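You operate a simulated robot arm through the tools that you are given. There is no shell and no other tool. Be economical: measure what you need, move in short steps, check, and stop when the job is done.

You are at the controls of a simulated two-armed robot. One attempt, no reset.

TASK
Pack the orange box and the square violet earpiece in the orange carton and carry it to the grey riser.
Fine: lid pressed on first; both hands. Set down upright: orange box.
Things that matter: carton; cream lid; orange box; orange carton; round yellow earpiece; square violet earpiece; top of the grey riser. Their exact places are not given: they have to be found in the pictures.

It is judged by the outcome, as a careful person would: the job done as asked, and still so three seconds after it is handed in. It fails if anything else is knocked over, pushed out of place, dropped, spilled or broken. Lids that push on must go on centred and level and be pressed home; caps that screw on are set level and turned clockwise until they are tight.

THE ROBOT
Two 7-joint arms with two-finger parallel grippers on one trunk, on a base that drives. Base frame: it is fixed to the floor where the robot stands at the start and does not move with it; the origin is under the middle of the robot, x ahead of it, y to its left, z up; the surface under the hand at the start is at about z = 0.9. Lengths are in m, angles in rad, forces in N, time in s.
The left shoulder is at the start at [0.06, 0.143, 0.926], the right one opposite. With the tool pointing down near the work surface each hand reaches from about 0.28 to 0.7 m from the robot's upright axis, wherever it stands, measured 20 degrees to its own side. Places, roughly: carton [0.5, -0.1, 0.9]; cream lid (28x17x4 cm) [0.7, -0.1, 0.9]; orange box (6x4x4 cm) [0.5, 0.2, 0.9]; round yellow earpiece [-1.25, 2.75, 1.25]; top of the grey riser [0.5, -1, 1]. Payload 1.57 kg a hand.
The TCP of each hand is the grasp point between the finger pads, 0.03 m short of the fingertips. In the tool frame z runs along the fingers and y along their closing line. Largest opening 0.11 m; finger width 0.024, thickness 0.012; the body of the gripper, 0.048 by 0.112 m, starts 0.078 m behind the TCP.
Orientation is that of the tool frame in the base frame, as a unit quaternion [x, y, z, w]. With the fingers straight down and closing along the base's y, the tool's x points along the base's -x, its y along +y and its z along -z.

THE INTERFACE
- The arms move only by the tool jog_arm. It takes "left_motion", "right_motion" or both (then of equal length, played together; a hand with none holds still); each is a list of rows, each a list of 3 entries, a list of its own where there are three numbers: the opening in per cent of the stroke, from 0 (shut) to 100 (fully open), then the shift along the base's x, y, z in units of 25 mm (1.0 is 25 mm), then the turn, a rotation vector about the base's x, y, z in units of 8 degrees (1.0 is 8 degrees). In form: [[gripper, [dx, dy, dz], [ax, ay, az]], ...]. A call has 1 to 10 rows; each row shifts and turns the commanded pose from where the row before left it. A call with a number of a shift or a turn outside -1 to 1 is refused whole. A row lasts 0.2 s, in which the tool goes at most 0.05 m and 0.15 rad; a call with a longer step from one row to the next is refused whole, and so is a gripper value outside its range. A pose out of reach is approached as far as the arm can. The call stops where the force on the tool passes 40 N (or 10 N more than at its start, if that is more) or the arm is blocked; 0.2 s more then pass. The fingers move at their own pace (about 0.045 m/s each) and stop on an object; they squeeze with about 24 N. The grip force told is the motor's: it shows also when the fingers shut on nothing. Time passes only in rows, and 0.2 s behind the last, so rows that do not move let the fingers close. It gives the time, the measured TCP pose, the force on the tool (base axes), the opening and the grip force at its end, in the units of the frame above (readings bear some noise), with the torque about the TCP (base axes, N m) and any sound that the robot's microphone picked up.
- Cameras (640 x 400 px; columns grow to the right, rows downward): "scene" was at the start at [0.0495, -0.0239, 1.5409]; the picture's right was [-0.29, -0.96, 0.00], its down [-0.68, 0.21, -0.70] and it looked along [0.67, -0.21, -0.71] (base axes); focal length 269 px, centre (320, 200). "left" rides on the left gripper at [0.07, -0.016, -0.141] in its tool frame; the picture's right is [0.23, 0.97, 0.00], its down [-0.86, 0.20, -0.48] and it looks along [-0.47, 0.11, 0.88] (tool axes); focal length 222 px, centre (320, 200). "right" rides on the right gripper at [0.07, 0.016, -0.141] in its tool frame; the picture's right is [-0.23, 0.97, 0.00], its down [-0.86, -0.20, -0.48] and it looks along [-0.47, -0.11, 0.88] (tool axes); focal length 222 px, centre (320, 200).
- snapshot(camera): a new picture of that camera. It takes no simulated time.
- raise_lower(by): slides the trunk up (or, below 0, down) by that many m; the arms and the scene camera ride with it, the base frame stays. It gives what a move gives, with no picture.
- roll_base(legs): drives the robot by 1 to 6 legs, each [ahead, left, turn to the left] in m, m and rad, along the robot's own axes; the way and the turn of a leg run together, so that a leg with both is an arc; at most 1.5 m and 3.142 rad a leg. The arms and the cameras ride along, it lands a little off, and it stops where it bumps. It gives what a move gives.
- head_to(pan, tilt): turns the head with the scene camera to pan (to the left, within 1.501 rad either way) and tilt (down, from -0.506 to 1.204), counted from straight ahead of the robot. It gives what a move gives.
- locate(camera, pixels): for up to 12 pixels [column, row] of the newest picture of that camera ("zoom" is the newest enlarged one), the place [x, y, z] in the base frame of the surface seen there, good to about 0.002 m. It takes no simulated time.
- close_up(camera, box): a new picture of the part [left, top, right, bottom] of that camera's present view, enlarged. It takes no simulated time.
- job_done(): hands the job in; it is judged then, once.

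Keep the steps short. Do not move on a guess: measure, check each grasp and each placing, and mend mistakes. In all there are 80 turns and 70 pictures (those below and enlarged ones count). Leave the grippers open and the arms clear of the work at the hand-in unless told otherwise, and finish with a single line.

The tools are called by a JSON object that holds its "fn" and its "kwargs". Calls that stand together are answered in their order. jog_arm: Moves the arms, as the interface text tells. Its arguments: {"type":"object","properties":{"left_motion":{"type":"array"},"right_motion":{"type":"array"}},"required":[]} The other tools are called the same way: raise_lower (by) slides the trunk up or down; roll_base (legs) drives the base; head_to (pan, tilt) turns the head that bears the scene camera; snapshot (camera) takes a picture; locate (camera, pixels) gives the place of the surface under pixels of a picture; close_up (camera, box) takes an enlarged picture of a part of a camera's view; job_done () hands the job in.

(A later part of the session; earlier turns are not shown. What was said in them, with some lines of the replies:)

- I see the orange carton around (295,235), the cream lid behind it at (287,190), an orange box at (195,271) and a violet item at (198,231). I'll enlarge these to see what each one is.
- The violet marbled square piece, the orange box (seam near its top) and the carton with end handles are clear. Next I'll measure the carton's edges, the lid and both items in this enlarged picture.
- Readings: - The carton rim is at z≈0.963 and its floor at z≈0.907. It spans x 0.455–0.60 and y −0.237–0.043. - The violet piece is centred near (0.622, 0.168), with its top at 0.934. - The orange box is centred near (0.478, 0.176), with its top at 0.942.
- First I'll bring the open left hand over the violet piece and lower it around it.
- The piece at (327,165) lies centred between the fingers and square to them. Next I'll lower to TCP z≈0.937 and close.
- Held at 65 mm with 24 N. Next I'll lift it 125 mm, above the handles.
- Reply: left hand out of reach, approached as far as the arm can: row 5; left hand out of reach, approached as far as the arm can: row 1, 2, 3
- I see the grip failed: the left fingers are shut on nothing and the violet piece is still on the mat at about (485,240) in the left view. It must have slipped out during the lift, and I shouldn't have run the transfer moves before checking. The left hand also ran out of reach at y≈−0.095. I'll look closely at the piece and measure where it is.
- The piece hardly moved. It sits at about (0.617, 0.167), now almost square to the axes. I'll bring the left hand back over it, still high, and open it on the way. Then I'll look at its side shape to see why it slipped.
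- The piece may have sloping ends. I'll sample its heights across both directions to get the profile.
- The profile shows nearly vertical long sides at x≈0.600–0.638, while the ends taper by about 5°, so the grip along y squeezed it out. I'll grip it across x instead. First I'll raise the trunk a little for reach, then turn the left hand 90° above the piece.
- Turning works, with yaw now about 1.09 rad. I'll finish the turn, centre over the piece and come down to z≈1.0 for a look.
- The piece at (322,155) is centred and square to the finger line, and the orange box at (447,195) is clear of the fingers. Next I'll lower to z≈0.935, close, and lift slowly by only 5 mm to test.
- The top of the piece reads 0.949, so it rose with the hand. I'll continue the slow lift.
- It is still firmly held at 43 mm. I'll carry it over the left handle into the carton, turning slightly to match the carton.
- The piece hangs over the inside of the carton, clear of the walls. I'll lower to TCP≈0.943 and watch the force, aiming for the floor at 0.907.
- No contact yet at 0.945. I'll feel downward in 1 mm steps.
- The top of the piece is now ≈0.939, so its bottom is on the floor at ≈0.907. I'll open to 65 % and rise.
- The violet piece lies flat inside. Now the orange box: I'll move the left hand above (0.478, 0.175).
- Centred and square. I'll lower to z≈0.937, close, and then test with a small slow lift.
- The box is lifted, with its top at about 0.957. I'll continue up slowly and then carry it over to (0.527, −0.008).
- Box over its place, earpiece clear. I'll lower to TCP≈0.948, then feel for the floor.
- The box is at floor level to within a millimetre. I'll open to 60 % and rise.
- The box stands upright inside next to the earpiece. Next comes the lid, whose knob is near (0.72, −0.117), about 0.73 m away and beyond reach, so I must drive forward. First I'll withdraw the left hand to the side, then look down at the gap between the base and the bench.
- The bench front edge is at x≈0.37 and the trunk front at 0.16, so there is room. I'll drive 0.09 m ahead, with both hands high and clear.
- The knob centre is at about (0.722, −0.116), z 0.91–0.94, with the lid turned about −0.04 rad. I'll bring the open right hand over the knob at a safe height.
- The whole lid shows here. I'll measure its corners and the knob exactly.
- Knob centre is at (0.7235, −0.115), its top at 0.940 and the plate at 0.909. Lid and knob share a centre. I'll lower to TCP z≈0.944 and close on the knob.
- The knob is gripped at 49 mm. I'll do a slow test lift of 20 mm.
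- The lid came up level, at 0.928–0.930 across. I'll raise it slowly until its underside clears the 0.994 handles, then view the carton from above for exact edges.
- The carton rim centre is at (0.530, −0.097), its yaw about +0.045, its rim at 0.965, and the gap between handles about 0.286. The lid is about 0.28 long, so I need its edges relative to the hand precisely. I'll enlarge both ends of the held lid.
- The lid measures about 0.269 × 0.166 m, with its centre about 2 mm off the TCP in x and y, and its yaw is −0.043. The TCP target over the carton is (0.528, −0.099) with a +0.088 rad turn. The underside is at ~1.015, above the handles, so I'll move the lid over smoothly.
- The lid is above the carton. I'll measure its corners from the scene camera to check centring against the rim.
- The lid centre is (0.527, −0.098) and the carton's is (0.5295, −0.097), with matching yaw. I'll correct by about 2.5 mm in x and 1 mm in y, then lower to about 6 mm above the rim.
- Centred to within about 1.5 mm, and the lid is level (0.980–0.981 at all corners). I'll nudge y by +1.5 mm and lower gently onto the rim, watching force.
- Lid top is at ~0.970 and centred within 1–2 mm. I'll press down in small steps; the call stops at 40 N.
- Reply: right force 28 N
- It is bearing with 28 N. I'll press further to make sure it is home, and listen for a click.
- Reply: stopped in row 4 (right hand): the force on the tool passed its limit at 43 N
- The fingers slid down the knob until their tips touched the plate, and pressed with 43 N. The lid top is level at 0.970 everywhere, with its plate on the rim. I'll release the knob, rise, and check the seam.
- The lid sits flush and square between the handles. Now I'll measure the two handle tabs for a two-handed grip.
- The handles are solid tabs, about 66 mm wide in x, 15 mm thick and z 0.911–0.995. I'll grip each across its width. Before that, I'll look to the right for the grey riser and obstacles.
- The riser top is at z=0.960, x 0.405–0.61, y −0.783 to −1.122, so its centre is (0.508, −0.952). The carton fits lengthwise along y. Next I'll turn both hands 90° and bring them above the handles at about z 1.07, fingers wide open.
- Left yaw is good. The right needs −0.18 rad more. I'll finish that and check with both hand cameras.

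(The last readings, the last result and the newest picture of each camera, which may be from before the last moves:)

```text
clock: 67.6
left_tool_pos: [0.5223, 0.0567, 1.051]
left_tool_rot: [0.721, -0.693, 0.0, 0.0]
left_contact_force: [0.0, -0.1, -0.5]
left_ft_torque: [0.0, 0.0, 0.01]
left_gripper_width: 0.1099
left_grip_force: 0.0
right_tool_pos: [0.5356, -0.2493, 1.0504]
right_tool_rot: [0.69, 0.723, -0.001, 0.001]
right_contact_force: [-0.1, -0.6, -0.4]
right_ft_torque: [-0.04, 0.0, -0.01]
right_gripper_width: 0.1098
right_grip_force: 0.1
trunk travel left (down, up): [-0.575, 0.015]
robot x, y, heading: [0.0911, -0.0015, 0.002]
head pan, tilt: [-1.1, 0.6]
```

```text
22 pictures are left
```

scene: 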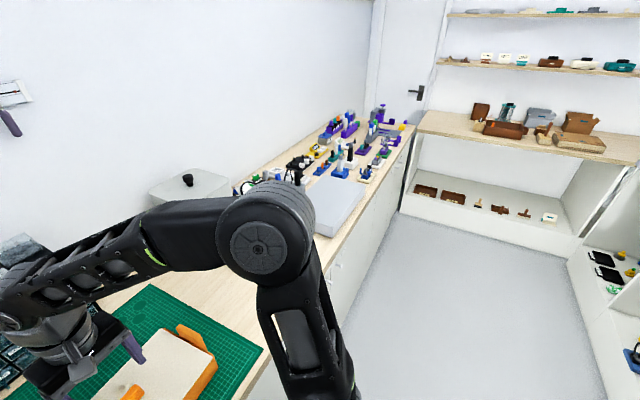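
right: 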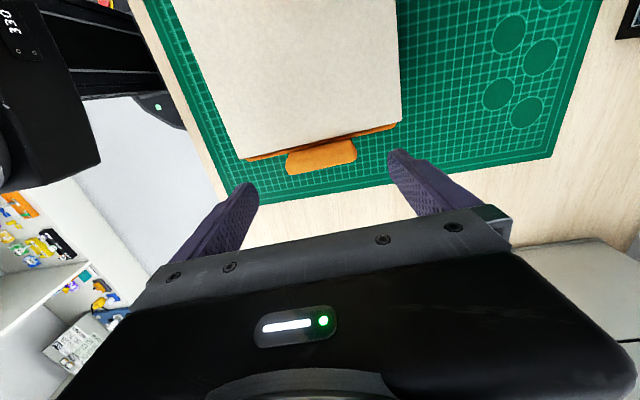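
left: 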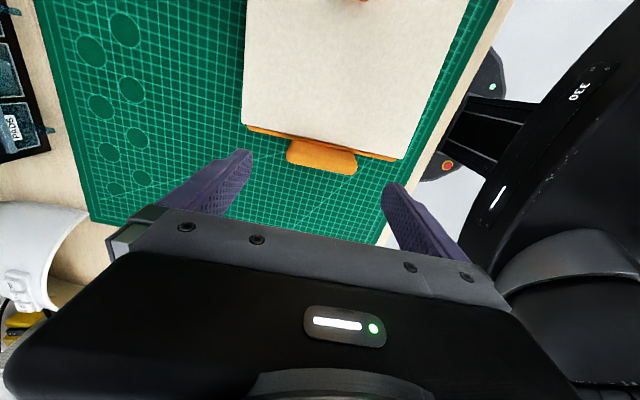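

Both handles sit centred between the fingers. I'll lower both hands together to z≈0.963.

{"fn": "jog_arm", "kwargs": {"left_motion": [[100, [0, 0, -0.8], [0, 0, 0]], [100, [0, 0, -0.8], [0, 0, 0]], [100, [0, 0, -0.8], [0, 0, 0]], [100, [0, 0, -0.6], [0, 0, 0]], [100, [0, 0, -0.5], [0, 0, 0]], [100, [0, 0, 0], [0, 0, 0]]], "right_motion": [[100, [0, 0, -0.8], [0, 0, 0]], [100, [0, 0, -0.8], [0, 0, 0]], [100, [0, 0, -0.8], [0, 0, 0]], [100, [0, 0, -0.6], [0, 0, 0]], [100, [0, 0, -0.5], [0, 0, 0]], [100, [0, 0, 0], [0, 0, 0]]]}}

{"fn": "snapshot", "kwargs": {"camera": "left"}}

{"fn": "snapshot", "kwargs": {"camera": "right"}}

```text
clock: 68.5
left_tool_pos: [0.5218, 0.057, 0.9944]
left_tool_rot: [0.721, -0.693, 0.001, 0.0]
left_contact_force: [-4.9, 2.6, 10.3]
left_ft_torque: [-0.06, 0.76, -0.24]
left_gripper_width: 0.1102
left_grip_force: 0.1
right_tool_pos: [0.5366, -0.2485, 0.9944]
right_tool_rot: [0.69, 0.724, 0.0, 0.003]
right_contact_force: [-5.2, 0.0, 12.2]
right_ft_torque: [0.1, 0.89, 0.01]
right_gripper_width: 0.1099
right_grip_force: 0.1
trunk travel left (down, up): [-0.575, 0.015]
robot x, y, heading: [0.0888, -0.0002, 0.004]
head pan, tilt: [-1.1, 0.6]
stopped in row 4 (right hand): the force on the tool passed its limit at 58 N (the readings are from after the stop); the commanded pose is now the measured one
```

```text
21 pictures are left
```

left: 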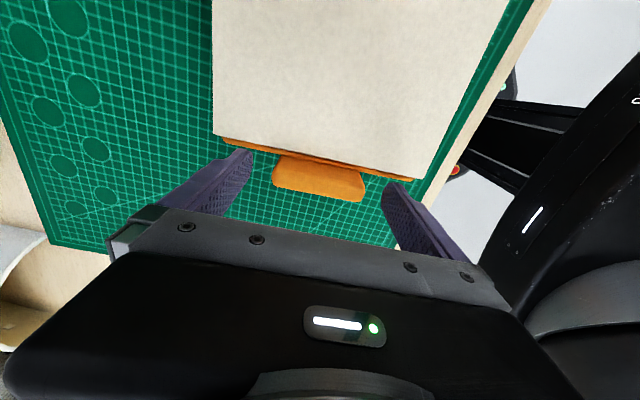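

```text
20 pictures are left
```

right: 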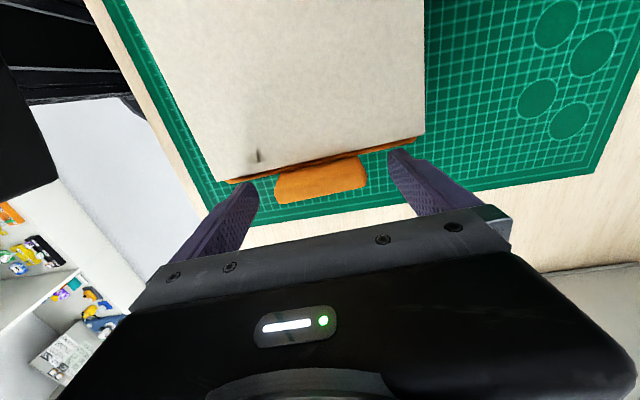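

The fingertips met the carton rim (tip z≈0.964), so the hands are a few millimetres too far in. I'll raise slightly and move outward, left +6 mm and right −8 mm, then descend again.

{"fn": "jog_arm", "kwargs": {"left_motion": [[100, [0, 0, 0.3], [0, 0, 0]], [100, [0, 0.26, 0], [0, 0, 0]], [100, [0, 0, -0.3], [0, 0, 0]], [100, [0, 0, -0.3], [0, 0, 0]], [100, [0, 0, -0.3], [0, 0, 0]], [100, [0, 0, 0], [0, 0, 0]]], "right_motion": [[100, [0, 0, 0.3], [0, 0, 0]], [100, [0, -0.34, 0], [0, 0, 0]], [100, [0, 0, -0.3], [0, 0, 0]], [100, [0, 0, -0.3], [0, 0, 0]], [100, [0, 0, -0.3], [0, 0, 0]], [100, [0, 0, 0], [0, 0, 0]]]}}

```text
clock: 69.9
left_tool_pos: [0.5217, 0.0614, 0.9768]
left_tool_rot: [0.721, -0.693, 0.001, -0.001]
left_contact_force: [0.5, 0.1, -0.4]
left_ft_torque: [0.03, -0.03, -0.01]
left_gripper_width: 0.1101
left_grip_force: 0.2
right_tool_pos: [0.5376, -0.258, 0.9786]
right_tool_rot: [0.69, 0.723, -0.001, 0.004]
right_contact_force: [0.3, 0.0, 0.7]
right_ft_torque: [0.01, 0.03, 0.01]
right_gripper_width: 0.1098
right_grip_force: 0.1
trunk travel left (down, up): [-0.575, 0.015]
robot x, y, heading: [0.0916, -0.0017, 0.005]
head pan, tilt: [-1.1, 0.6]
```

Past the rim with no contact. I'll go down to z≈0.960, then close both hands.

{"fn": "jog_arm", "kwargs": {"left_motion": [[100, [0, 0, -0.35], [0, 0, 0]], [100, [0, 0, -0.35], [0, 0, 0]], [100, [0, 0, 0], [0, 0, 0]], [50, [0, 0, 0], [0, 0, 0]], [0, [0, 0, 0], [0, 0, 0]], [0, [0, 0, 0], [0, 0, 0]], [0, [0, 0, 0], [0, 0, 0]], [0, [0, 0, 0], [0, 0, 0]]], "right_motion": [[100, [0, 0.07, -0.35], [0, 0, 0]], [100, [0, 0, -0.38], [0, 0, 0]], [100, [0, 0, 0], [0, 0, 0]], [50, [0, 0, 0], [0, 0, 0]], [0, [0, 0, 0], [0, 0, 0]], [0, [0, 0, 0], [0, 0, 0]], [0, [0, 0, 0], [0, 0, 0]], [0, [0, 0, 0], [0, 0, 0]]]}}

{"fn": "snapshot", "kwargs": {"camera": "right"}}

{"fn": "snapshot", "kwargs": {"camera": "left"}}

```text
clock: 71.7
left_tool_pos: [0.5234, 0.0606, 0.9622]
left_tool_rot: [0.722, -0.692, 0.0, -0.001]
left_contact_force: [-0.5, -0.2, 0.0]
left_ft_torque: [0.02, 0.07, 0.0]
left_gripper_width: 0.0696
left_grip_force: 24.3
right_tool_pos: [0.5377, -0.2555, 0.9597]
right_tool_rot: [0.691, 0.723, -0.001, 0.003]
right_contact_force: [0.5, 0.2, 0.2]
right_ft_torque: [-0.12, 0.33, -0.07]
right_gripper_width: 0.0697
right_grip_force: 23.8
trunk travel left (down, up): [-0.575, 0.015]
robot x, y, heading: [0.0887, -0.0001, 0.001]
head pan, tilt: [-1.1, 0.6]
```

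```text
19 pictures are left
```

right: 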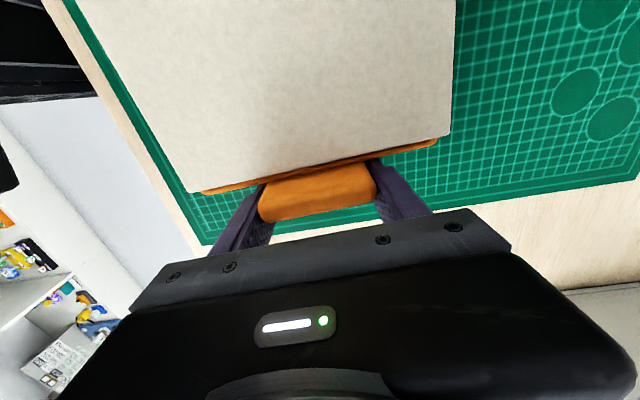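

```text
18 pictures are left
```

left: 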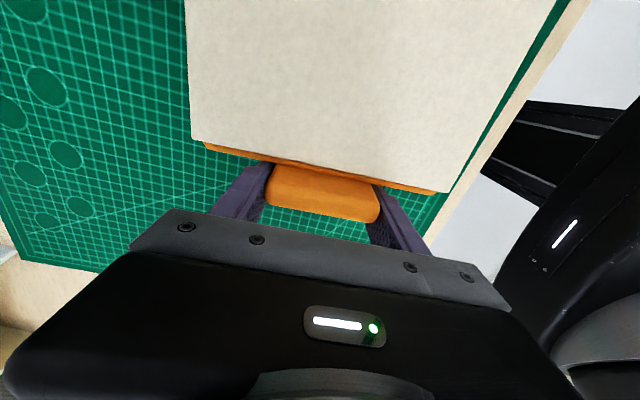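

Both hands hold the handles at 70 mm with 24 N. I'll do a slow synchronous test lift of 15 mm.

{"fn": "jog_arm", "kwargs": {"left_motion": [[0, [0, 0, 0.08], [0, 0, 0]], [0, [0, 0, 0.12], [0, 0, 0]], [0, [0, 0, 0.2], [0, 0, 0]], [0, [0, 0, 0.2], [0, 0, 0]], [0, [0, 0, 0], [0, 0, 0]]], "right_motion": [[0, [0, 0, 0.08], [0, 0, 0]], [0, [0, 0, 0.12], [0, 0, 0]], [0, [0, 0, 0.2], [0, 0, 0]], [0, [0, 0, 0.2], [0, 0, 0]], [0, [0, 0, 0], [0, 0, 0]]]}}

{"fn": "snapshot", "kwargs": {"camera": "left"}}

{"fn": "locate", "kwargs": {"camera": "left", "pixels": [[210, 130], [430, 180], [220, 20], [500, 20], [320, 190], [260, 160], [400, 185]]}}

```text
clock: 72.9
left_tool_pos: [0.5219, 0.0621, 0.9777]
left_tool_rot: [0.721, -0.693, 0.001, 0.0]
left_contact_force: [-1.7, 1.6, 0.9]
left_ft_torque: [-0.62, 0.1, -0.25]
left_gripper_width: 0.07
left_grip_force: 23.9
right_tool_pos: [0.5375, -0.2549, 0.9757]
right_tool_rot: [0.69, 0.724, -0.001, 0.002]
right_contact_force: [1.0, -1.7, -5.1]
right_ft_torque: [-0.34, -0.12, -0.23]
right_gripper_width: 0.0694
right_grip_force: 24.2
trunk travel left (down, up): [-0.575, 0.015]
robot x, y, heading: [0.0906, 0.0008, 0.0]
head pan, tilt: [-1.1, 0.6]
```

```text
17 pictures are left
```

left: 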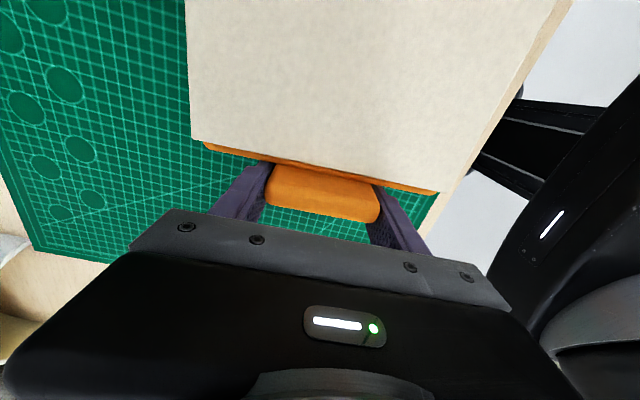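

```text
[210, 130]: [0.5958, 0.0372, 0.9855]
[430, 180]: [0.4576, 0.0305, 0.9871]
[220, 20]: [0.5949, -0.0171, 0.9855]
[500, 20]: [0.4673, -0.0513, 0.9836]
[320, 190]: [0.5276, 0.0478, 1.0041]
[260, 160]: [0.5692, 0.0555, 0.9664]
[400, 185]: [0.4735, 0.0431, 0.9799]
```

The carton is up (lid 0.9855) and level. I'll lift slowly another 85 mm for clearance over the riser.

{"fn": "jog_arm", "kwargs": {"left_motion": [[0, [0, 0, 0.2], [0, 0, 0]], [0, [0, 0, 0.35], [0, 0, 0]], [0, [0, 0, 0.4], [0, 0, 0]], [0, [0, 0, 0.4], [0, 0, 0]], [0, [0, 0, 0.4], [0, 0, 0]], [0, [0, 0, 0.4], [0, 0, 0]], [0, [0, 0, 0.4], [0, 0, 0]], [0, [0, 0, 0.4], [0, 0, 0]], [0, [0, 0, 0.3], [0, 0, 0]], [0, [0, 0, 0.15], [0, 0, 0]]], "right_motion": [[0, [0, 0, 0.2], [0, 0, 0]], [0, [0, 0, 0.35], [0, 0, 0]], [0, [0, 0, 0.4], [0, 0, 0]], [0, [0, 0, 0.4], [0, 0, 0]], [0, [0, 0, 0.4], [0, 0, 0]], [0, [0, 0, 0.4], [0, 0, 0]], [0, [0, 0, 0.4], [0, 0, 0]], [0, [0, 0, 0.4], [0, 0, 0]], [0, [0, 0, 0.3], [0, 0, 0]], [0, [0, 0, 0.15], [0, 0, 0]]]}}

{"fn": "head_to", "kwargs": {"pan": -0.5, "tilt": 0.85}}

{"fn": "snapshot", "kwargs": {"camera": "scene"}}

```text
clock: 75.1
left_tool_pos: [0.5229, 0.0605, 1.0619]
left_tool_rot: [0.721, -0.693, 0.002, 0.0]
left_contact_force: [1.3, -17.7, -1.7]
left_ft_torque: [0.04, 0.08, 0.04]
left_gripper_width: 0.0702
left_grip_force: 23.8
right_tool_pos: [0.5391, -0.257, 1.0595]
right_tool_rot: [0.69, 0.724, 0.0, 0.002]
right_contact_force: [-1.3, 18.8, -4.6]
right_ft_torque: [-0.67, -0.09, -0.03]
right_gripper_width: 0.0698
right_grip_force: 23.7
trunk travel left (down, up): [-0.575, 0.015]
robot x, y, heading: [0.0912, -0.0023, -0.0]
head pan, tilt: [-1.1, 0.6]
```

```text
clock: 76.1
left_tool_pos: [0.5242, 0.0616, 1.0624]
left_tool_rot: [0.721, -0.693, 0.002, 0.0]
left_contact_force: [3.2, -22.6, 0.2]
left_ft_torque: [-0.35, -0.21, 0.15]
left_gripper_width: 0.0701
left_grip_force: 23.9
right_tool_pos: [0.5385, -0.2572, 1.0591]
right_tool_rot: [0.691, 0.723, -0.001, 0.001]
right_contact_force: [-2.0, 23.5, -4.9]
right_ft_torque: [-0.51, 0.14, 0.1]
right_gripper_width: 0.0699
right_grip_force: 24.0
trunk travel left (down, up): [-0.575, 0.015]
robot x, y, heading: [0.0886, 0.0002, -0.0]
head pan, tilt: [-0.499, 0.85]
```

```text
16 pictures are left
```

scene: 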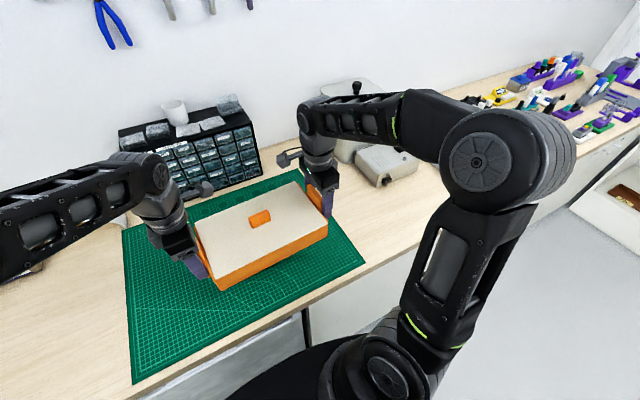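

The carton hangs level, but the hands pull apart with about 22 N along y. I'll relax by moving each inward about 1 mm.

{"fn": "jog_arm", "kwargs": {"left_motion": [[0, [0, -0.03, 0], [0, 0, 0]], [0, [0, -0.03, 0], [0, 0, 0]], [0, [0, 0, 0], [0, 0, 0]]], "right_motion": [[0, [0, 0.03, 0], [0, 0, 0]], [0, [0, 0.03, 0], [0, 0, 0]], [0, [0, 0, 0], [0, 0, 0]]]}}

{"fn": "locate", "kwargs": {"camera": "scene", "pixels": [[200, 212], [295, 185], [325, 225], [222, 268], [365, 165], [415, 165], [380, 180]]}}

```text
clock: 76.9
left_tool_pos: [0.5229, 0.0619, 1.0612]
left_tool_rot: [0.721, -0.693, -0.002, -0.002]
left_contact_force: [3.2, 1.5, -1.8]
left_ft_torque: [-0.48, -0.5, 0.33]
left_gripper_width: 0.0697
left_grip_force: 24.1
right_tool_pos: [0.5395, -0.2567, 1.0599]
right_tool_rot: [0.692, 0.722, -0.002, 0.003]
right_contact_force: [-2.4, -1.4, -2.3]
right_ft_torque: [0.44, 0.5, 0.73]
right_gripper_width: 0.0698
right_grip_force: 24.0
trunk travel left (down, up): [-0.575, 0.015]
robot x, y, heading: [0.091, -0.0009, 0.003]
head pan, tilt: [-0.499, 0.85]
```

```text
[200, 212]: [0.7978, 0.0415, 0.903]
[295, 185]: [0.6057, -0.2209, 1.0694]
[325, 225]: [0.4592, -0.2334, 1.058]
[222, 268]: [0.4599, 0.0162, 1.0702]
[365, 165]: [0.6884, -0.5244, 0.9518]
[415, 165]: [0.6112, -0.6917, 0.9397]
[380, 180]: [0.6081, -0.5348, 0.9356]
```

Forces are now near zero. A box stands at x>0.6, y −0.53 to −0.69, top ≈0.95, while the carton's underside is at ~1.00. I'll drive back 0.10 m and then right 0.855 m.

{"fn": "roll_base", "kwargs": {"legs": [[-0.1, 0, 0]]}}

{"fn": "roll_base", "kwargs": {"legs": [[0, -0.3, 0]]}}

```text
clock: 78.0
left_tool_pos: [0.425, 0.0615, 1.0608]
left_tool_rot: [0.72, -0.694, 0.0, 0.0]
left_contact_force: [0.3, 24.7, -3.3]
left_ft_torque: [0.11, -0.64, 0.4]
left_gripper_width: 0.0699
left_grip_force: 23.9
right_tool_pos: [0.4399, -0.257, 1.061]
right_tool_rot: [0.692, 0.722, -0.001, 0.004]
right_contact_force: [-1.0, -24.7, -2.0]
right_ft_torque: [-0.1, 0.55, 0.3]
right_gripper_width: 0.0695
right_grip_force: 24.6
trunk travel left (down, up): [-0.575, 0.015]
robot x, y, heading: [-0.0044, -0.0007, 0.0]
head pan, tilt: [-0.499, 0.85]
```

```text
clock: 80.1
left_tool_pos: [0.4236, -0.2483, 1.0601]
left_tool_rot: [0.717, -0.697, -0.001, -0.001]
left_contact_force: [0.7, -0.2, -5.0]
left_ft_torque: [0.18, -0.37, 0.13]
left_gripper_width: 0.0698
left_grip_force: 23.8
right_tool_pos: [0.4367, -0.5665, 1.0589]
right_tool_rot: [0.696, 0.718, -0.001, 0.003]
right_contact_force: [0.6, 0.1, -1.4]
right_ft_torque: [0.22, 0.37, -0.05]
right_gripper_width: 0.07
right_grip_force: 23.3
trunk travel left (down, up): [-0.575, 0.015]
robot x, y, heading: [-0.0102, -0.3065, -0.014]
head pan, tilt: [-0.499, 0.85]
```

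The grip is good. Hands' midpoint is y −0.407 and the target is −0.952, so I'll continue right in two legs.

{"fn": "roll_base", "kwargs": {"legs": [[0, -0.3, 0], [0, -0.235, 0]]}}

{"fn": "snapshot", "kwargs": {"camera": "scene"}}

```text
clock: 83.4
left_tool_pos: [0.4183, -0.7696, 1.0609]
left_tool_rot: [0.716, -0.698, -0.001, -0.001]
left_contact_force: [1.1, -1.7, -2.6]
left_ft_torque: [0.11, -0.24, 0.35]
left_gripper_width: 0.0699
left_grip_force: 24.2
right_tool_pos: [0.4298, -1.091, 1.059]
right_tool_rot: [0.696, 0.718, -0.003, 0.003]
right_contact_force: [-1.6, 0.5, -1.5]
right_ft_torque: [0.15, 0.2, 0.15]
right_gripper_width: 0.0699
right_grip_force: 23.7
trunk travel left (down, up): [-0.575, 0.015]
robot x, y, heading: [-0.0138, -0.8243, -0.011]
head pan, tilt: [-0.499, 0.85]
```

```text
15 pictures are left
```

scene: 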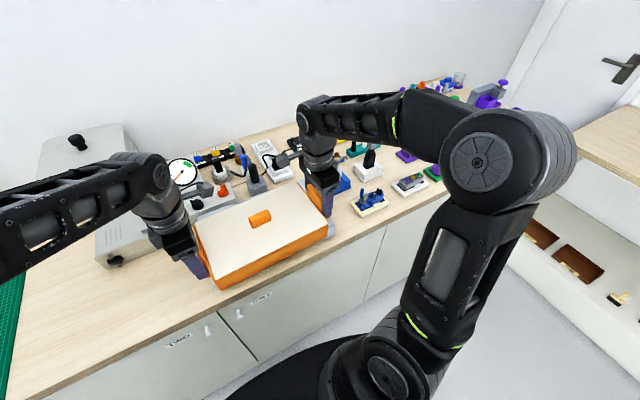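

The carton midpoint is (0.424, −0.930). It needs +0.084 in x and −0.022 in y. I'll check for tall items just behind the riser before going forward.

{"fn": "locate", "kwargs": {"camera": "scene", "pixels": [[223, 188], [253, 180], [280, 172], [240, 160], [213, 205], [340, 185], [330, 228], [370, 160], [368, 200], [110, 262], [160, 240], [270, 165]]}}

{"fn": "close_up", "kwargs": {"camera": "scene", "box": [80, 120, 400, 320]}}

```text
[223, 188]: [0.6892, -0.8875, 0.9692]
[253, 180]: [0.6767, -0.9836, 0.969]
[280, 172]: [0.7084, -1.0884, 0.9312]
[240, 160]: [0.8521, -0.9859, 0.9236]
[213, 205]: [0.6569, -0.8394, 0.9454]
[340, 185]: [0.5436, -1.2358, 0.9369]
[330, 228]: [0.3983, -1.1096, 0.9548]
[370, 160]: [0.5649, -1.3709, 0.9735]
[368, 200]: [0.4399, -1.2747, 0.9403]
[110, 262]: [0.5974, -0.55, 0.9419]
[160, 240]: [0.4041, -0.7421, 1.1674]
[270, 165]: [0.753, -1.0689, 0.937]
```

```text
2.00 times, centred on (240, 220) of scene
```

zoom: 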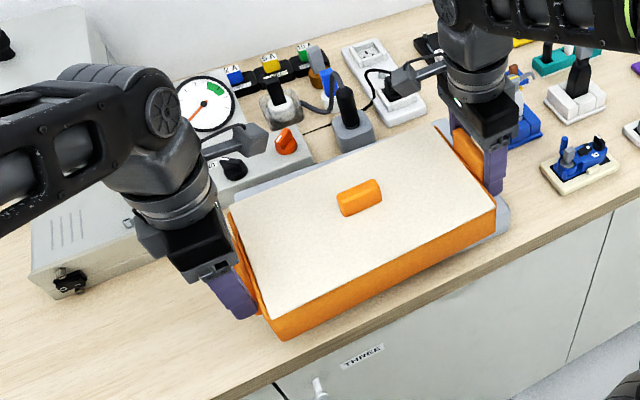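

Items behind start at x≈0.65. The lid's far edge will be at ≈0.593, so there is clearance. I'll drive the last short leg.

{"fn": "roll_base", "kwargs": {"legs": [[0.085, -0.022, 0]]}}

{"fn": "head_to", "kwargs": {"pan": -0.15, "tilt": 1.1}}

{"fn": "snapshot", "kwargs": {"camera": "scene"}}

```text
clock: 84.5
left_tool_pos: [0.5037, -0.7937, 1.0602]
left_tool_rot: [0.716, -0.698, -0.002, -0.001]
left_contact_force: [-0.1, -0.6, -2.5]
left_ft_torque: [0.03, -0.24, -0.04]
left_gripper_width: 0.0697
left_grip_force: 23.3
right_tool_pos: [0.5151, -1.1126, 1.0595]
right_tool_rot: [0.698, 0.716, -0.002, 0.002]
right_contact_force: [2.1, 0.2, -2.5]
right_ft_torque: [0.06, 0.3, -0.15]
right_gripper_width: 0.0696
right_grip_force: 24.2
trunk travel left (down, up): [-0.575, 0.015]
robot x, y, heading: [0.0684, -0.8515, -0.014]
head pan, tilt: [-0.499, 0.85]
```

```text
clock: 85.3
left_tool_pos: [0.503, -0.7933, 1.0603]
left_tool_rot: [0.716, -0.698, -0.001, -0.002]
left_contact_force: [-0.4, -0.8, -2.6]
left_ft_torque: [0.09, -0.18, -0.08]
left_gripper_width: 0.0695
left_grip_force: 24.1
right_tool_pos: [0.5124, -1.1127, 1.0585]
right_tool_rot: [0.697, 0.717, -0.001, 0.003]
right_contact_force: [1.0, 0.5, -2.8]
right_ft_torque: [0.0, 0.19, -0.18]
right_gripper_width: 0.07
right_grip_force: 23.8
trunk travel left (down, up): [-0.575, 0.015]
robot x, y, heading: [0.0674, -0.8547, -0.02]
head pan, tilt: [-0.15, 1.1]
```

```text
13 pictures are left
```

scene: 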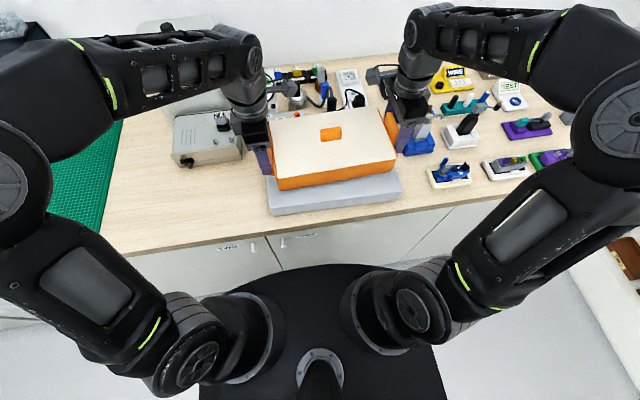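

{"fn": "close_up", "kwargs": {"camera": "scene", "box": [240, 90, 430, 225]}}

{"fn": "locate", "kwargs": {"camera": "scene", "pixels": [[270, 206], [400, 189], [268, 182], [398, 175], [278, 178], [394, 158], [275, 124], [380, 110], [330, 202]]}}

```text
2.96 times, centred on (335, 158) of scene
```

zoom: 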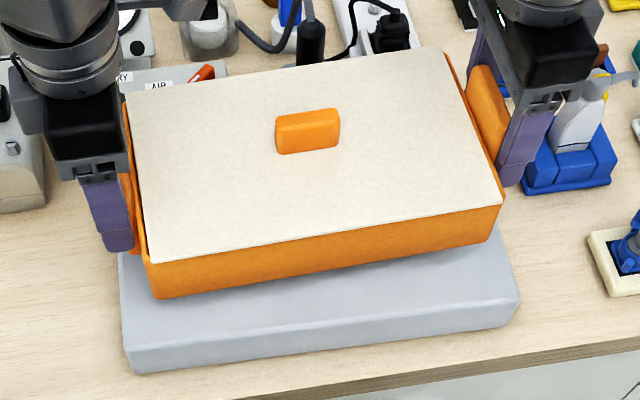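

```text
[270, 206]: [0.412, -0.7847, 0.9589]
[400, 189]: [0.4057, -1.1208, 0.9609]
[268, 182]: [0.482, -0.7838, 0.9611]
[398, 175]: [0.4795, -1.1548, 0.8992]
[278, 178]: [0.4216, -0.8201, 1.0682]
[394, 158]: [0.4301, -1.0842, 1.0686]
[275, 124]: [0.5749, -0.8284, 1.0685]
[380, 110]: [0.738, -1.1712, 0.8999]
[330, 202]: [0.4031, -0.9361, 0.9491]
```

The carton is centred over the riser, underside ≈1.001 against the top at 0.960. I'll lower both hands together by 36 mm, then feel.

{"fn": "jog_arm", "kwargs": {"left_motion": [[0, [0, 0, -0.15], [0, 0, 0]], [0, [0, 0, -0.3], [0, 0, 0]], [0, [0, 0, -0.35], [0, 0, 0]], [0, [0, 0, -0.35], [0, 0, 0]], [0, [0, 0, -0.2], [0, 0, 0]], [0, [0, 0, -0.08], [0, 0, 0]], [0, [0, 0, 0], [0, 0, 0]]], "right_motion": [[0, [0, 0, -0.15], [0, 0, 0]], [0, [0, 0, -0.3], [0, 0, 0]], [0, [0, 0, -0.35], [0, 0, 0]], [0, [0, 0, -0.35], [0, 0, 0]], [0, [0, 0, -0.2], [0, 0, 0]], [0, [0, 0, -0.08], [0, 0, 0]], [0, [0, 0, 0], [0, 0, 0]]]}}

{"fn": "jog_arm", "kwargs": {"left_motion": [[0, [0, 0, -0.06], [0, 0, 0]], [0, [0, 0, -0.06], [0, 0, 0]], [0, [0, 0, 0], [0, 0, 0]]], "right_motion": [[0, [0, 0, -0.06], [0, 0, 0]], [0, [0, 0, -0.06], [0, 0, 0]], [0, [0, 0, 0], [0, 0, 0]]]}}

```text
clock: 86.9
left_tool_pos: [0.5033, -0.7931, 1.0248]
left_tool_rot: [0.715, -0.699, 0.0, -0.001]
left_contact_force: [-0.6, -4.2, -6.3]
left_ft_torque: [0.32, -0.04, -0.31]
left_gripper_width: 0.0699
left_grip_force: 24.4
right_tool_pos: [0.5109, -1.1122, 1.0236]
right_tool_rot: [0.697, 0.717, -0.001, 0.003]
right_contact_force: [0.9, 4.6, 0.7]
right_ft_torque: [0.82, 0.06, -0.1]
right_gripper_width: 0.0699
right_grip_force: 23.8
trunk travel left (down, up): [-0.575, 0.015]
robot x, y, heading: [0.0706, -0.8474, -0.016]
head pan, tilt: [-0.15, 1.1]
```

```text
clock: 87.7
left_tool_pos: [0.5022, -0.7938, 1.0227]
left_tool_rot: [0.716, -0.698, 0.0, -0.001]
left_contact_force: [4.4, -8.9, -5.9]
left_ft_torque: [0.51, 0.47, 0.77]
left_gripper_width: 0.0699
left_grip_force: 23.9
right_tool_pos: [0.5129, -1.112, 1.0199]
right_tool_rot: [0.697, 0.717, -0.002, 0.002]
right_contact_force: [-4.7, 8.6, 1.3]
right_ft_torque: [0.67, -0.43, 0.62]
right_gripper_width: 0.0699
right_grip_force: 23.8
trunk travel left (down, up): [-0.575, 0.015]
robot x, y, heading: [0.0677, -0.8473, -0.017]
head pan, tilt: [-0.15, 1.1]
```

Weight still hangs (about 5 N in total), with the underside ≈0.963. I'll take a few more 1 mm steps.

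{"fn": "jog_arm", "kwargs": {"left_motion": [[0, [0, 0, -0.05], [0, 0, 0]], [0, [0, 0, -0.05], [0, 0, 0]], [0, [0, 0, 0], [0, 0, 0]]], "right_motion": [[0, [0, 0, -0.05], [0, 0, 0]], [0, [0, 0, -0.05], [0, 0, 0]], [0, [0, 0, 0], [0, 0, 0]]]}}

```text
clock: 88.5
left_tool_pos: [0.5024, -0.7946, 1.0196]
left_tool_rot: [0.715, -0.699, 0.001, -0.001]
left_contact_force: [4.7, -2.6, 1.1]
left_ft_torque: [-0.81, 0.22, 0.76]
left_gripper_width: 0.0696
left_grip_force: 23.7
right_tool_pos: [0.5129, -1.1127, 1.0171]
right_tool_rot: [0.698, 0.717, -0.003, 0.003]
right_contact_force: [-4.9, 2.0, -6.8]
right_ft_torque: [-0.28, -0.23, 0.8]
right_gripper_width: 0.0699
right_grip_force: 24.4
trunk travel left (down, up): [-0.575, 0.015]
robot x, y, heading: [0.0668, -0.8495, -0.012]
head pan, tilt: [-0.15, 1.1]
```

{"fn": "jog_arm", "kwargs": {"left_motion": [[0, [0, 0, -0.05], [0, 0, 0]], [0, [0, 0, -0.03], [0, 0, 0]], [0, [0, 0, 0], [0, 0, 0]]], "right_motion": [[0, [0, 0, -0.05], [0, 0, 0]], [0, [0, 0, -0.03], [0, 0, 0]], [0, [0, 0, 0], [0, 0, 0]]]}}

{"fn": "close_up", "kwargs": {"camera": "scene", "box": [240, 110, 430, 245]}}

{"fn": "locate", "kwargs": {"camera": "zoom", "pixels": [[160, 240], [480, 185], [150, 90], [430, 50], [300, 130], [320, 220]]}}

```text
clock: 89.3
left_tool_pos: [0.502, -0.7931, 1.0181]
left_tool_rot: [0.716, -0.698, -0.001, -0.002]
left_contact_force: [1.4, 4.2, 12.8]
left_ft_torque: [-0.66, 0.09, 0.22]
left_gripper_width: 0.07
left_grip_force: 24.1
right_tool_pos: [0.5135, -1.1135, 1.0169]
right_tool_rot: [0.697, 0.717, -0.003, 0.004]
right_contact_force: [-1.0, -3.6, -1.8]
right_ft_torque: [-0.35, 1.06, 0.33]
right_gripper_width: 0.0699
right_grip_force: 23.9
trunk travel left (down, up): [-0.575, 0.015]
robot x, y, heading: [0.0704, -0.8497, -0.011]
head pan, tilt: [-0.15, 1.1]
```

```text
2.96 times, centred on (335, 178) of scene
```

zoom: 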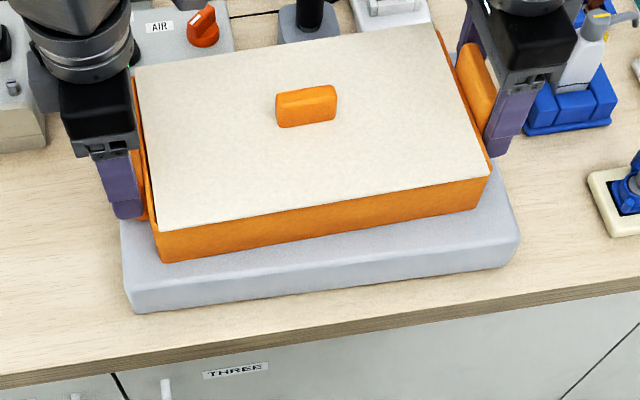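

```text
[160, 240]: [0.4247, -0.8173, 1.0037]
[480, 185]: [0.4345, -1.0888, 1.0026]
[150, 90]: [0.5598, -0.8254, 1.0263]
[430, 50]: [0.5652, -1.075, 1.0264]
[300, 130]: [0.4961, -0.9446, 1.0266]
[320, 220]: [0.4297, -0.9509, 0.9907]
```

The carton is now supported: +12.8 N at left, while the right still bears slightly. I'll ease the right down 1 mm, then open both hands.

{"fn": "jog_arm", "kwargs": {"left_motion": [[0, [0, 0, 0.02], [0, 0, 0]], [0, [0, 0, 0], [0, 0, 0]], [75, [0, 0, 0], [0, 0, 0]], [100, [0, 0, 0], [0, 0, 0]], [100, [0, 0, 0], [0, 0, 0]], [100, [0, 0, 0], [0, 0, 0]]], "right_motion": [[0, [0, 0, -0.04], [0, 0, 0]], [0, [0, 0, 0], [0, 0, 0]], [75, [0, 0, 0], [0, 0, 0]], [100, [0, 0, 0], [0, 0, 0]], [100, [0, 0, 0], [0, 0, 0]], [100, [0, 0, 0], [0, 0, 0]]]}}

{"fn": "snapshot", "kwargs": {"camera": "left"}}

{"fn": "snapshot", "kwargs": {"camera": "right"}}

```text
clock: 90.7
left_tool_pos: [0.5015, -0.794, 1.019]
left_tool_rot: [0.716, -0.698, 0.0, 0.0]
left_contact_force: [-0.3, 0.7, -0.7]
left_ft_torque: [-0.05, 0.03, -0.01]
left_gripper_width: 0.1098
left_grip_force: 0.0
right_tool_pos: [0.5124, -1.1131, 1.0145]
right_tool_rot: [0.698, 0.716, -0.002, 0.003]
right_contact_force: [-0.2, -0.6, -0.1]
right_ft_torque: [-0.04, 0.01, -0.02]
right_gripper_width: 0.11
right_grip_force: 0.2
trunk travel left (down, up): [-0.575, 0.015]
robot x, y, heading: [0.0664, -0.8523, -0.014]
head pan, tilt: [-0.15, 1.1]
```

```text
10 pictures are left
```

left: 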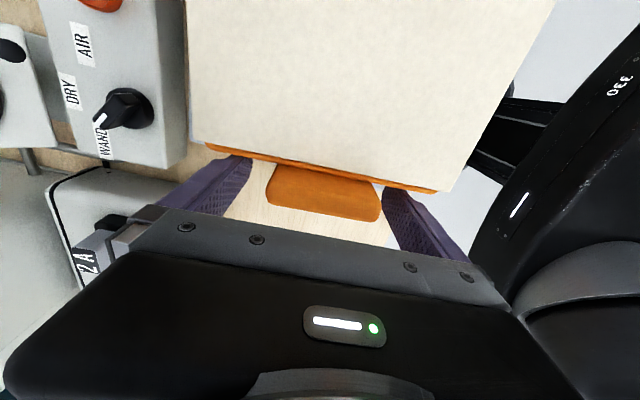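

```text
9 pictures are left
```

right: 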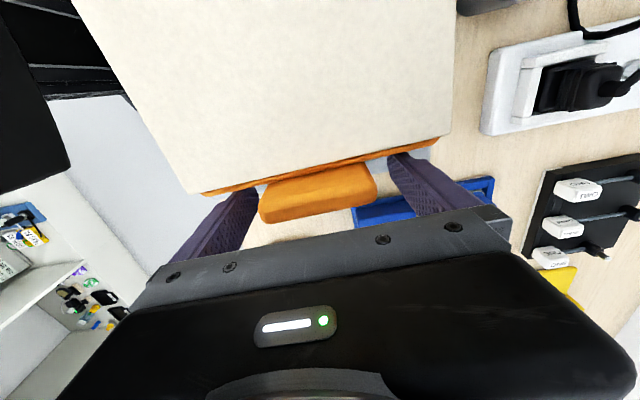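

Both hands are open and clear of the handles. I'll raise them straight up, then inspect.

{"fn": "jog_arm", "kwargs": {"left_motion": [[100, [0, 0, 0.4], [0, 0, 0]], [100, [0, 0, 0.8], [0, 0, 0]], [100, [0, 0, 0.8], [0, 0, 0]], [100, [0, 0, 0.6], [0, 0, 0]]], "right_motion": [[100, [0, 0, 0.4], [0, 0, 0]], [100, [0, 0, 0.8], [0, 0, 0]], [100, [0, 0, 0.8], [0, 0, 0]], [100, [0, 0, 0.6], [0, 0, 0]]]}}

{"fn": "close_up", "kwargs": {"camera": "scene", "box": [240, 110, 430, 245]}}

{"fn": "locate", "kwargs": {"camera": "zoom", "pixels": [[143, 72], [160, 222], [430, 30], [485, 170], [300, 130], [165, 250], [480, 200], [150, 150], [470, 110], [142, 152]]}}

```text
clock: 91.7
left_tool_pos: [0.5044, -0.7931, 1.0831]
left_tool_rot: [0.716, -0.698, -0.001, -0.001]
left_contact_force: [-0.3, -0.2, -0.1]
left_ft_torque: [0.01, 0.02, 0.03]
left_gripper_width: 0.11
left_grip_force: 0.0
right_tool_pos: [0.5129, -1.1128, 1.0799]
right_tool_rot: [0.697, 0.717, -0.002, 0.003]
right_contact_force: [-0.2, 0.2, 0.8]
right_ft_torque: [0.03, 0.0, 0.01]
right_gripper_width: 0.1097
right_grip_force: 0.1
trunk travel left (down, up): [-0.575, 0.015]
robot x, y, heading: [0.0679, -0.8485, -0.017]
head pan, tilt: [-0.15, 1.1]
```

```text
2.96 times, centred on (335, 178) of scene
```

zoom: 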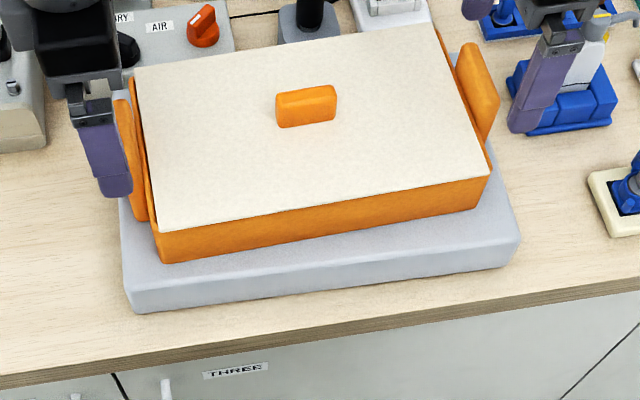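

```text
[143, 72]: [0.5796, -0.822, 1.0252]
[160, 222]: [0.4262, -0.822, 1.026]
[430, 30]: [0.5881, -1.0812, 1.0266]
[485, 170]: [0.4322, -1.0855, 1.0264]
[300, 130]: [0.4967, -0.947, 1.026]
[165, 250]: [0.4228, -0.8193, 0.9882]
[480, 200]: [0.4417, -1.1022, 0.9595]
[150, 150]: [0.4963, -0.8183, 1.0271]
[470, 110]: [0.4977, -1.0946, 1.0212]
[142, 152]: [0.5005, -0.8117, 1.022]
```

The carton stands level on the riser, with the lid at 1.025–1.027 at all corners and within the riser's edges. I'll raise the hands a little more to clear the handle tops (1.052) and the knob.

{"fn": "jog_arm", "kwargs": {"left_motion": [[100, [0, 0, 0.7], [0, 0, 0]], [100, [0, 0, 0.7], [0, 0, 0]]], "right_motion": [[100, [0, 0, 0.7], [0, 0, 0]], [100, [0, 0, 0.7], [0, 0, 0]]]}}

```text
clock: 92.3
left_tool_pos: [0.5028, -0.7933, 1.1145]
left_tool_rot: [0.716, -0.699, -0.002, -0.001]
left_contact_force: [-0.3, -0.3, 0.1]
left_ft_torque: [0.02, 0.01, -0.05]
left_gripper_width: 0.11
left_grip_force: 0.1
right_tool_pos: [0.5136, -1.1116, 1.116]
right_tool_rot: [0.698, 0.716, -0.001, 0.003]
right_contact_force: [0.2, 0.0, 0.6]
right_ft_torque: [-0.01, 0.0, -0.03]
right_gripper_width: 0.1101
right_grip_force: 0.1
trunk travel left (down, up): [-0.575, 0.015]
robot x, y, heading: [0.0704, -0.8462, -0.013]
head pan, tilt: [-0.15, 1.1]
```

The fingertips are at 1.085, above everything on the carton. I'll drive back 0.25 m and take a final look.

{"fn": "roll_base", "kwargs": {"legs": [[-0.25, 0, 0]]}}

{"fn": "head_to", "kwargs": {"pan": 0.0, "tilt": 0.8}}

{"fn": "snapshot", "kwargs": {"camera": "scene"}}

{"fn": "close_up", "kwargs": {"camera": "scene", "box": [240, 110, 420, 230]}}

```text
clock: 94.1
left_tool_pos: [0.256, -0.7892, 1.1155]
left_tool_rot: [0.715, -0.699, 0.0, -0.001]
left_contact_force: [0.4, -0.1, -0.2]
left_ft_torque: [-0.01, -0.04, 0.01]
left_gripper_width: 0.11
left_grip_force: 0.0
right_tool_pos: [0.2665, -1.108, 1.1166]
right_tool_rot: [0.698, 0.716, -0.001, 0.003]
right_contact_force: [0.2, 0.6, -0.7]
right_ft_torque: [-0.01, -0.03, -0.02]
right_gripper_width: 0.11
right_grip_force: 0.0
trunk travel left (down, up): [-0.575, 0.015]
robot x, y, heading: [-0.1742, -0.8449, -0.016]
head pan, tilt: [-0.15, 1.1]
```

```text
clock: 94.9
left_tool_pos: [0.2565, -0.7899, 1.1155]
left_tool_rot: [0.715, -0.699, 0.0, -0.001]
left_contact_force: [-0.6, -0.2, 0.4]
left_ft_torque: [-0.03, -0.02, -0.02]
left_gripper_width: 0.11
left_grip_force: 0.0
right_tool_pos: [0.2679, -1.1091, 1.1157]
right_tool_rot: [0.699, 0.715, -0.002, 0.004]
right_contact_force: [-0.8, -0.5, -0.4]
right_ft_torque: [0.0, 0.0, 0.01]
right_gripper_width: 0.11
right_grip_force: 0.0
trunk travel left (down, up): [-0.575, 0.015]
robot x, y, heading: [-0.1757, -0.8445, -0.019]
head pan, tilt: [0.0, 0.799]
```

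```text
7 pictures are left
```

scene: 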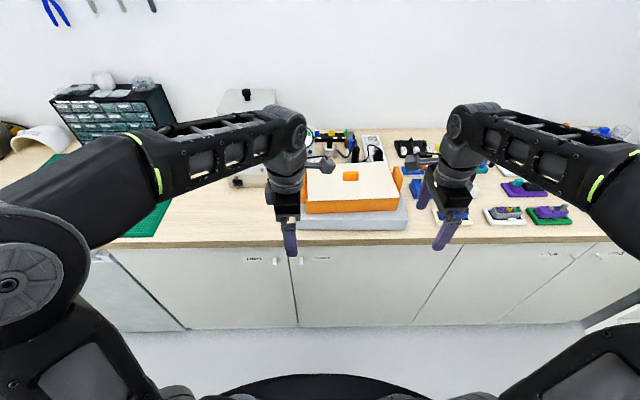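

```text
3.33 times, centred on (330, 170) of scene
```

zoom: 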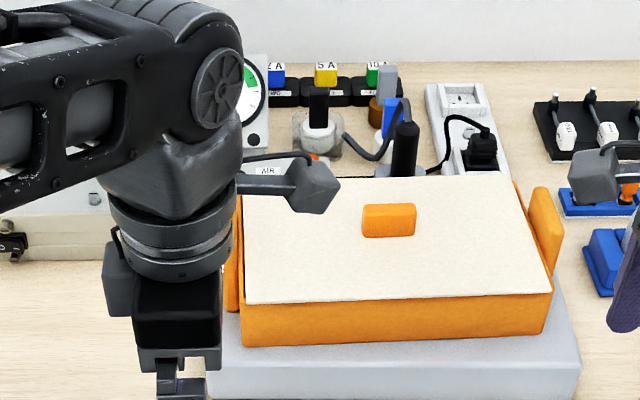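

The carton sits level on the riser with its lid flush. Nothing around it has been disturbed, and both hands are open and clear. Handing in.

{"fn": "job_done", "kwargs": {}}

```text
The job is handed in.
```

The orange box and the square violet earpiece are packed in the orange carton with its lid pressed on, and it stands level on the grey riser after a two-handed carry; the earpiece slipped from the first grip and was picked up again.
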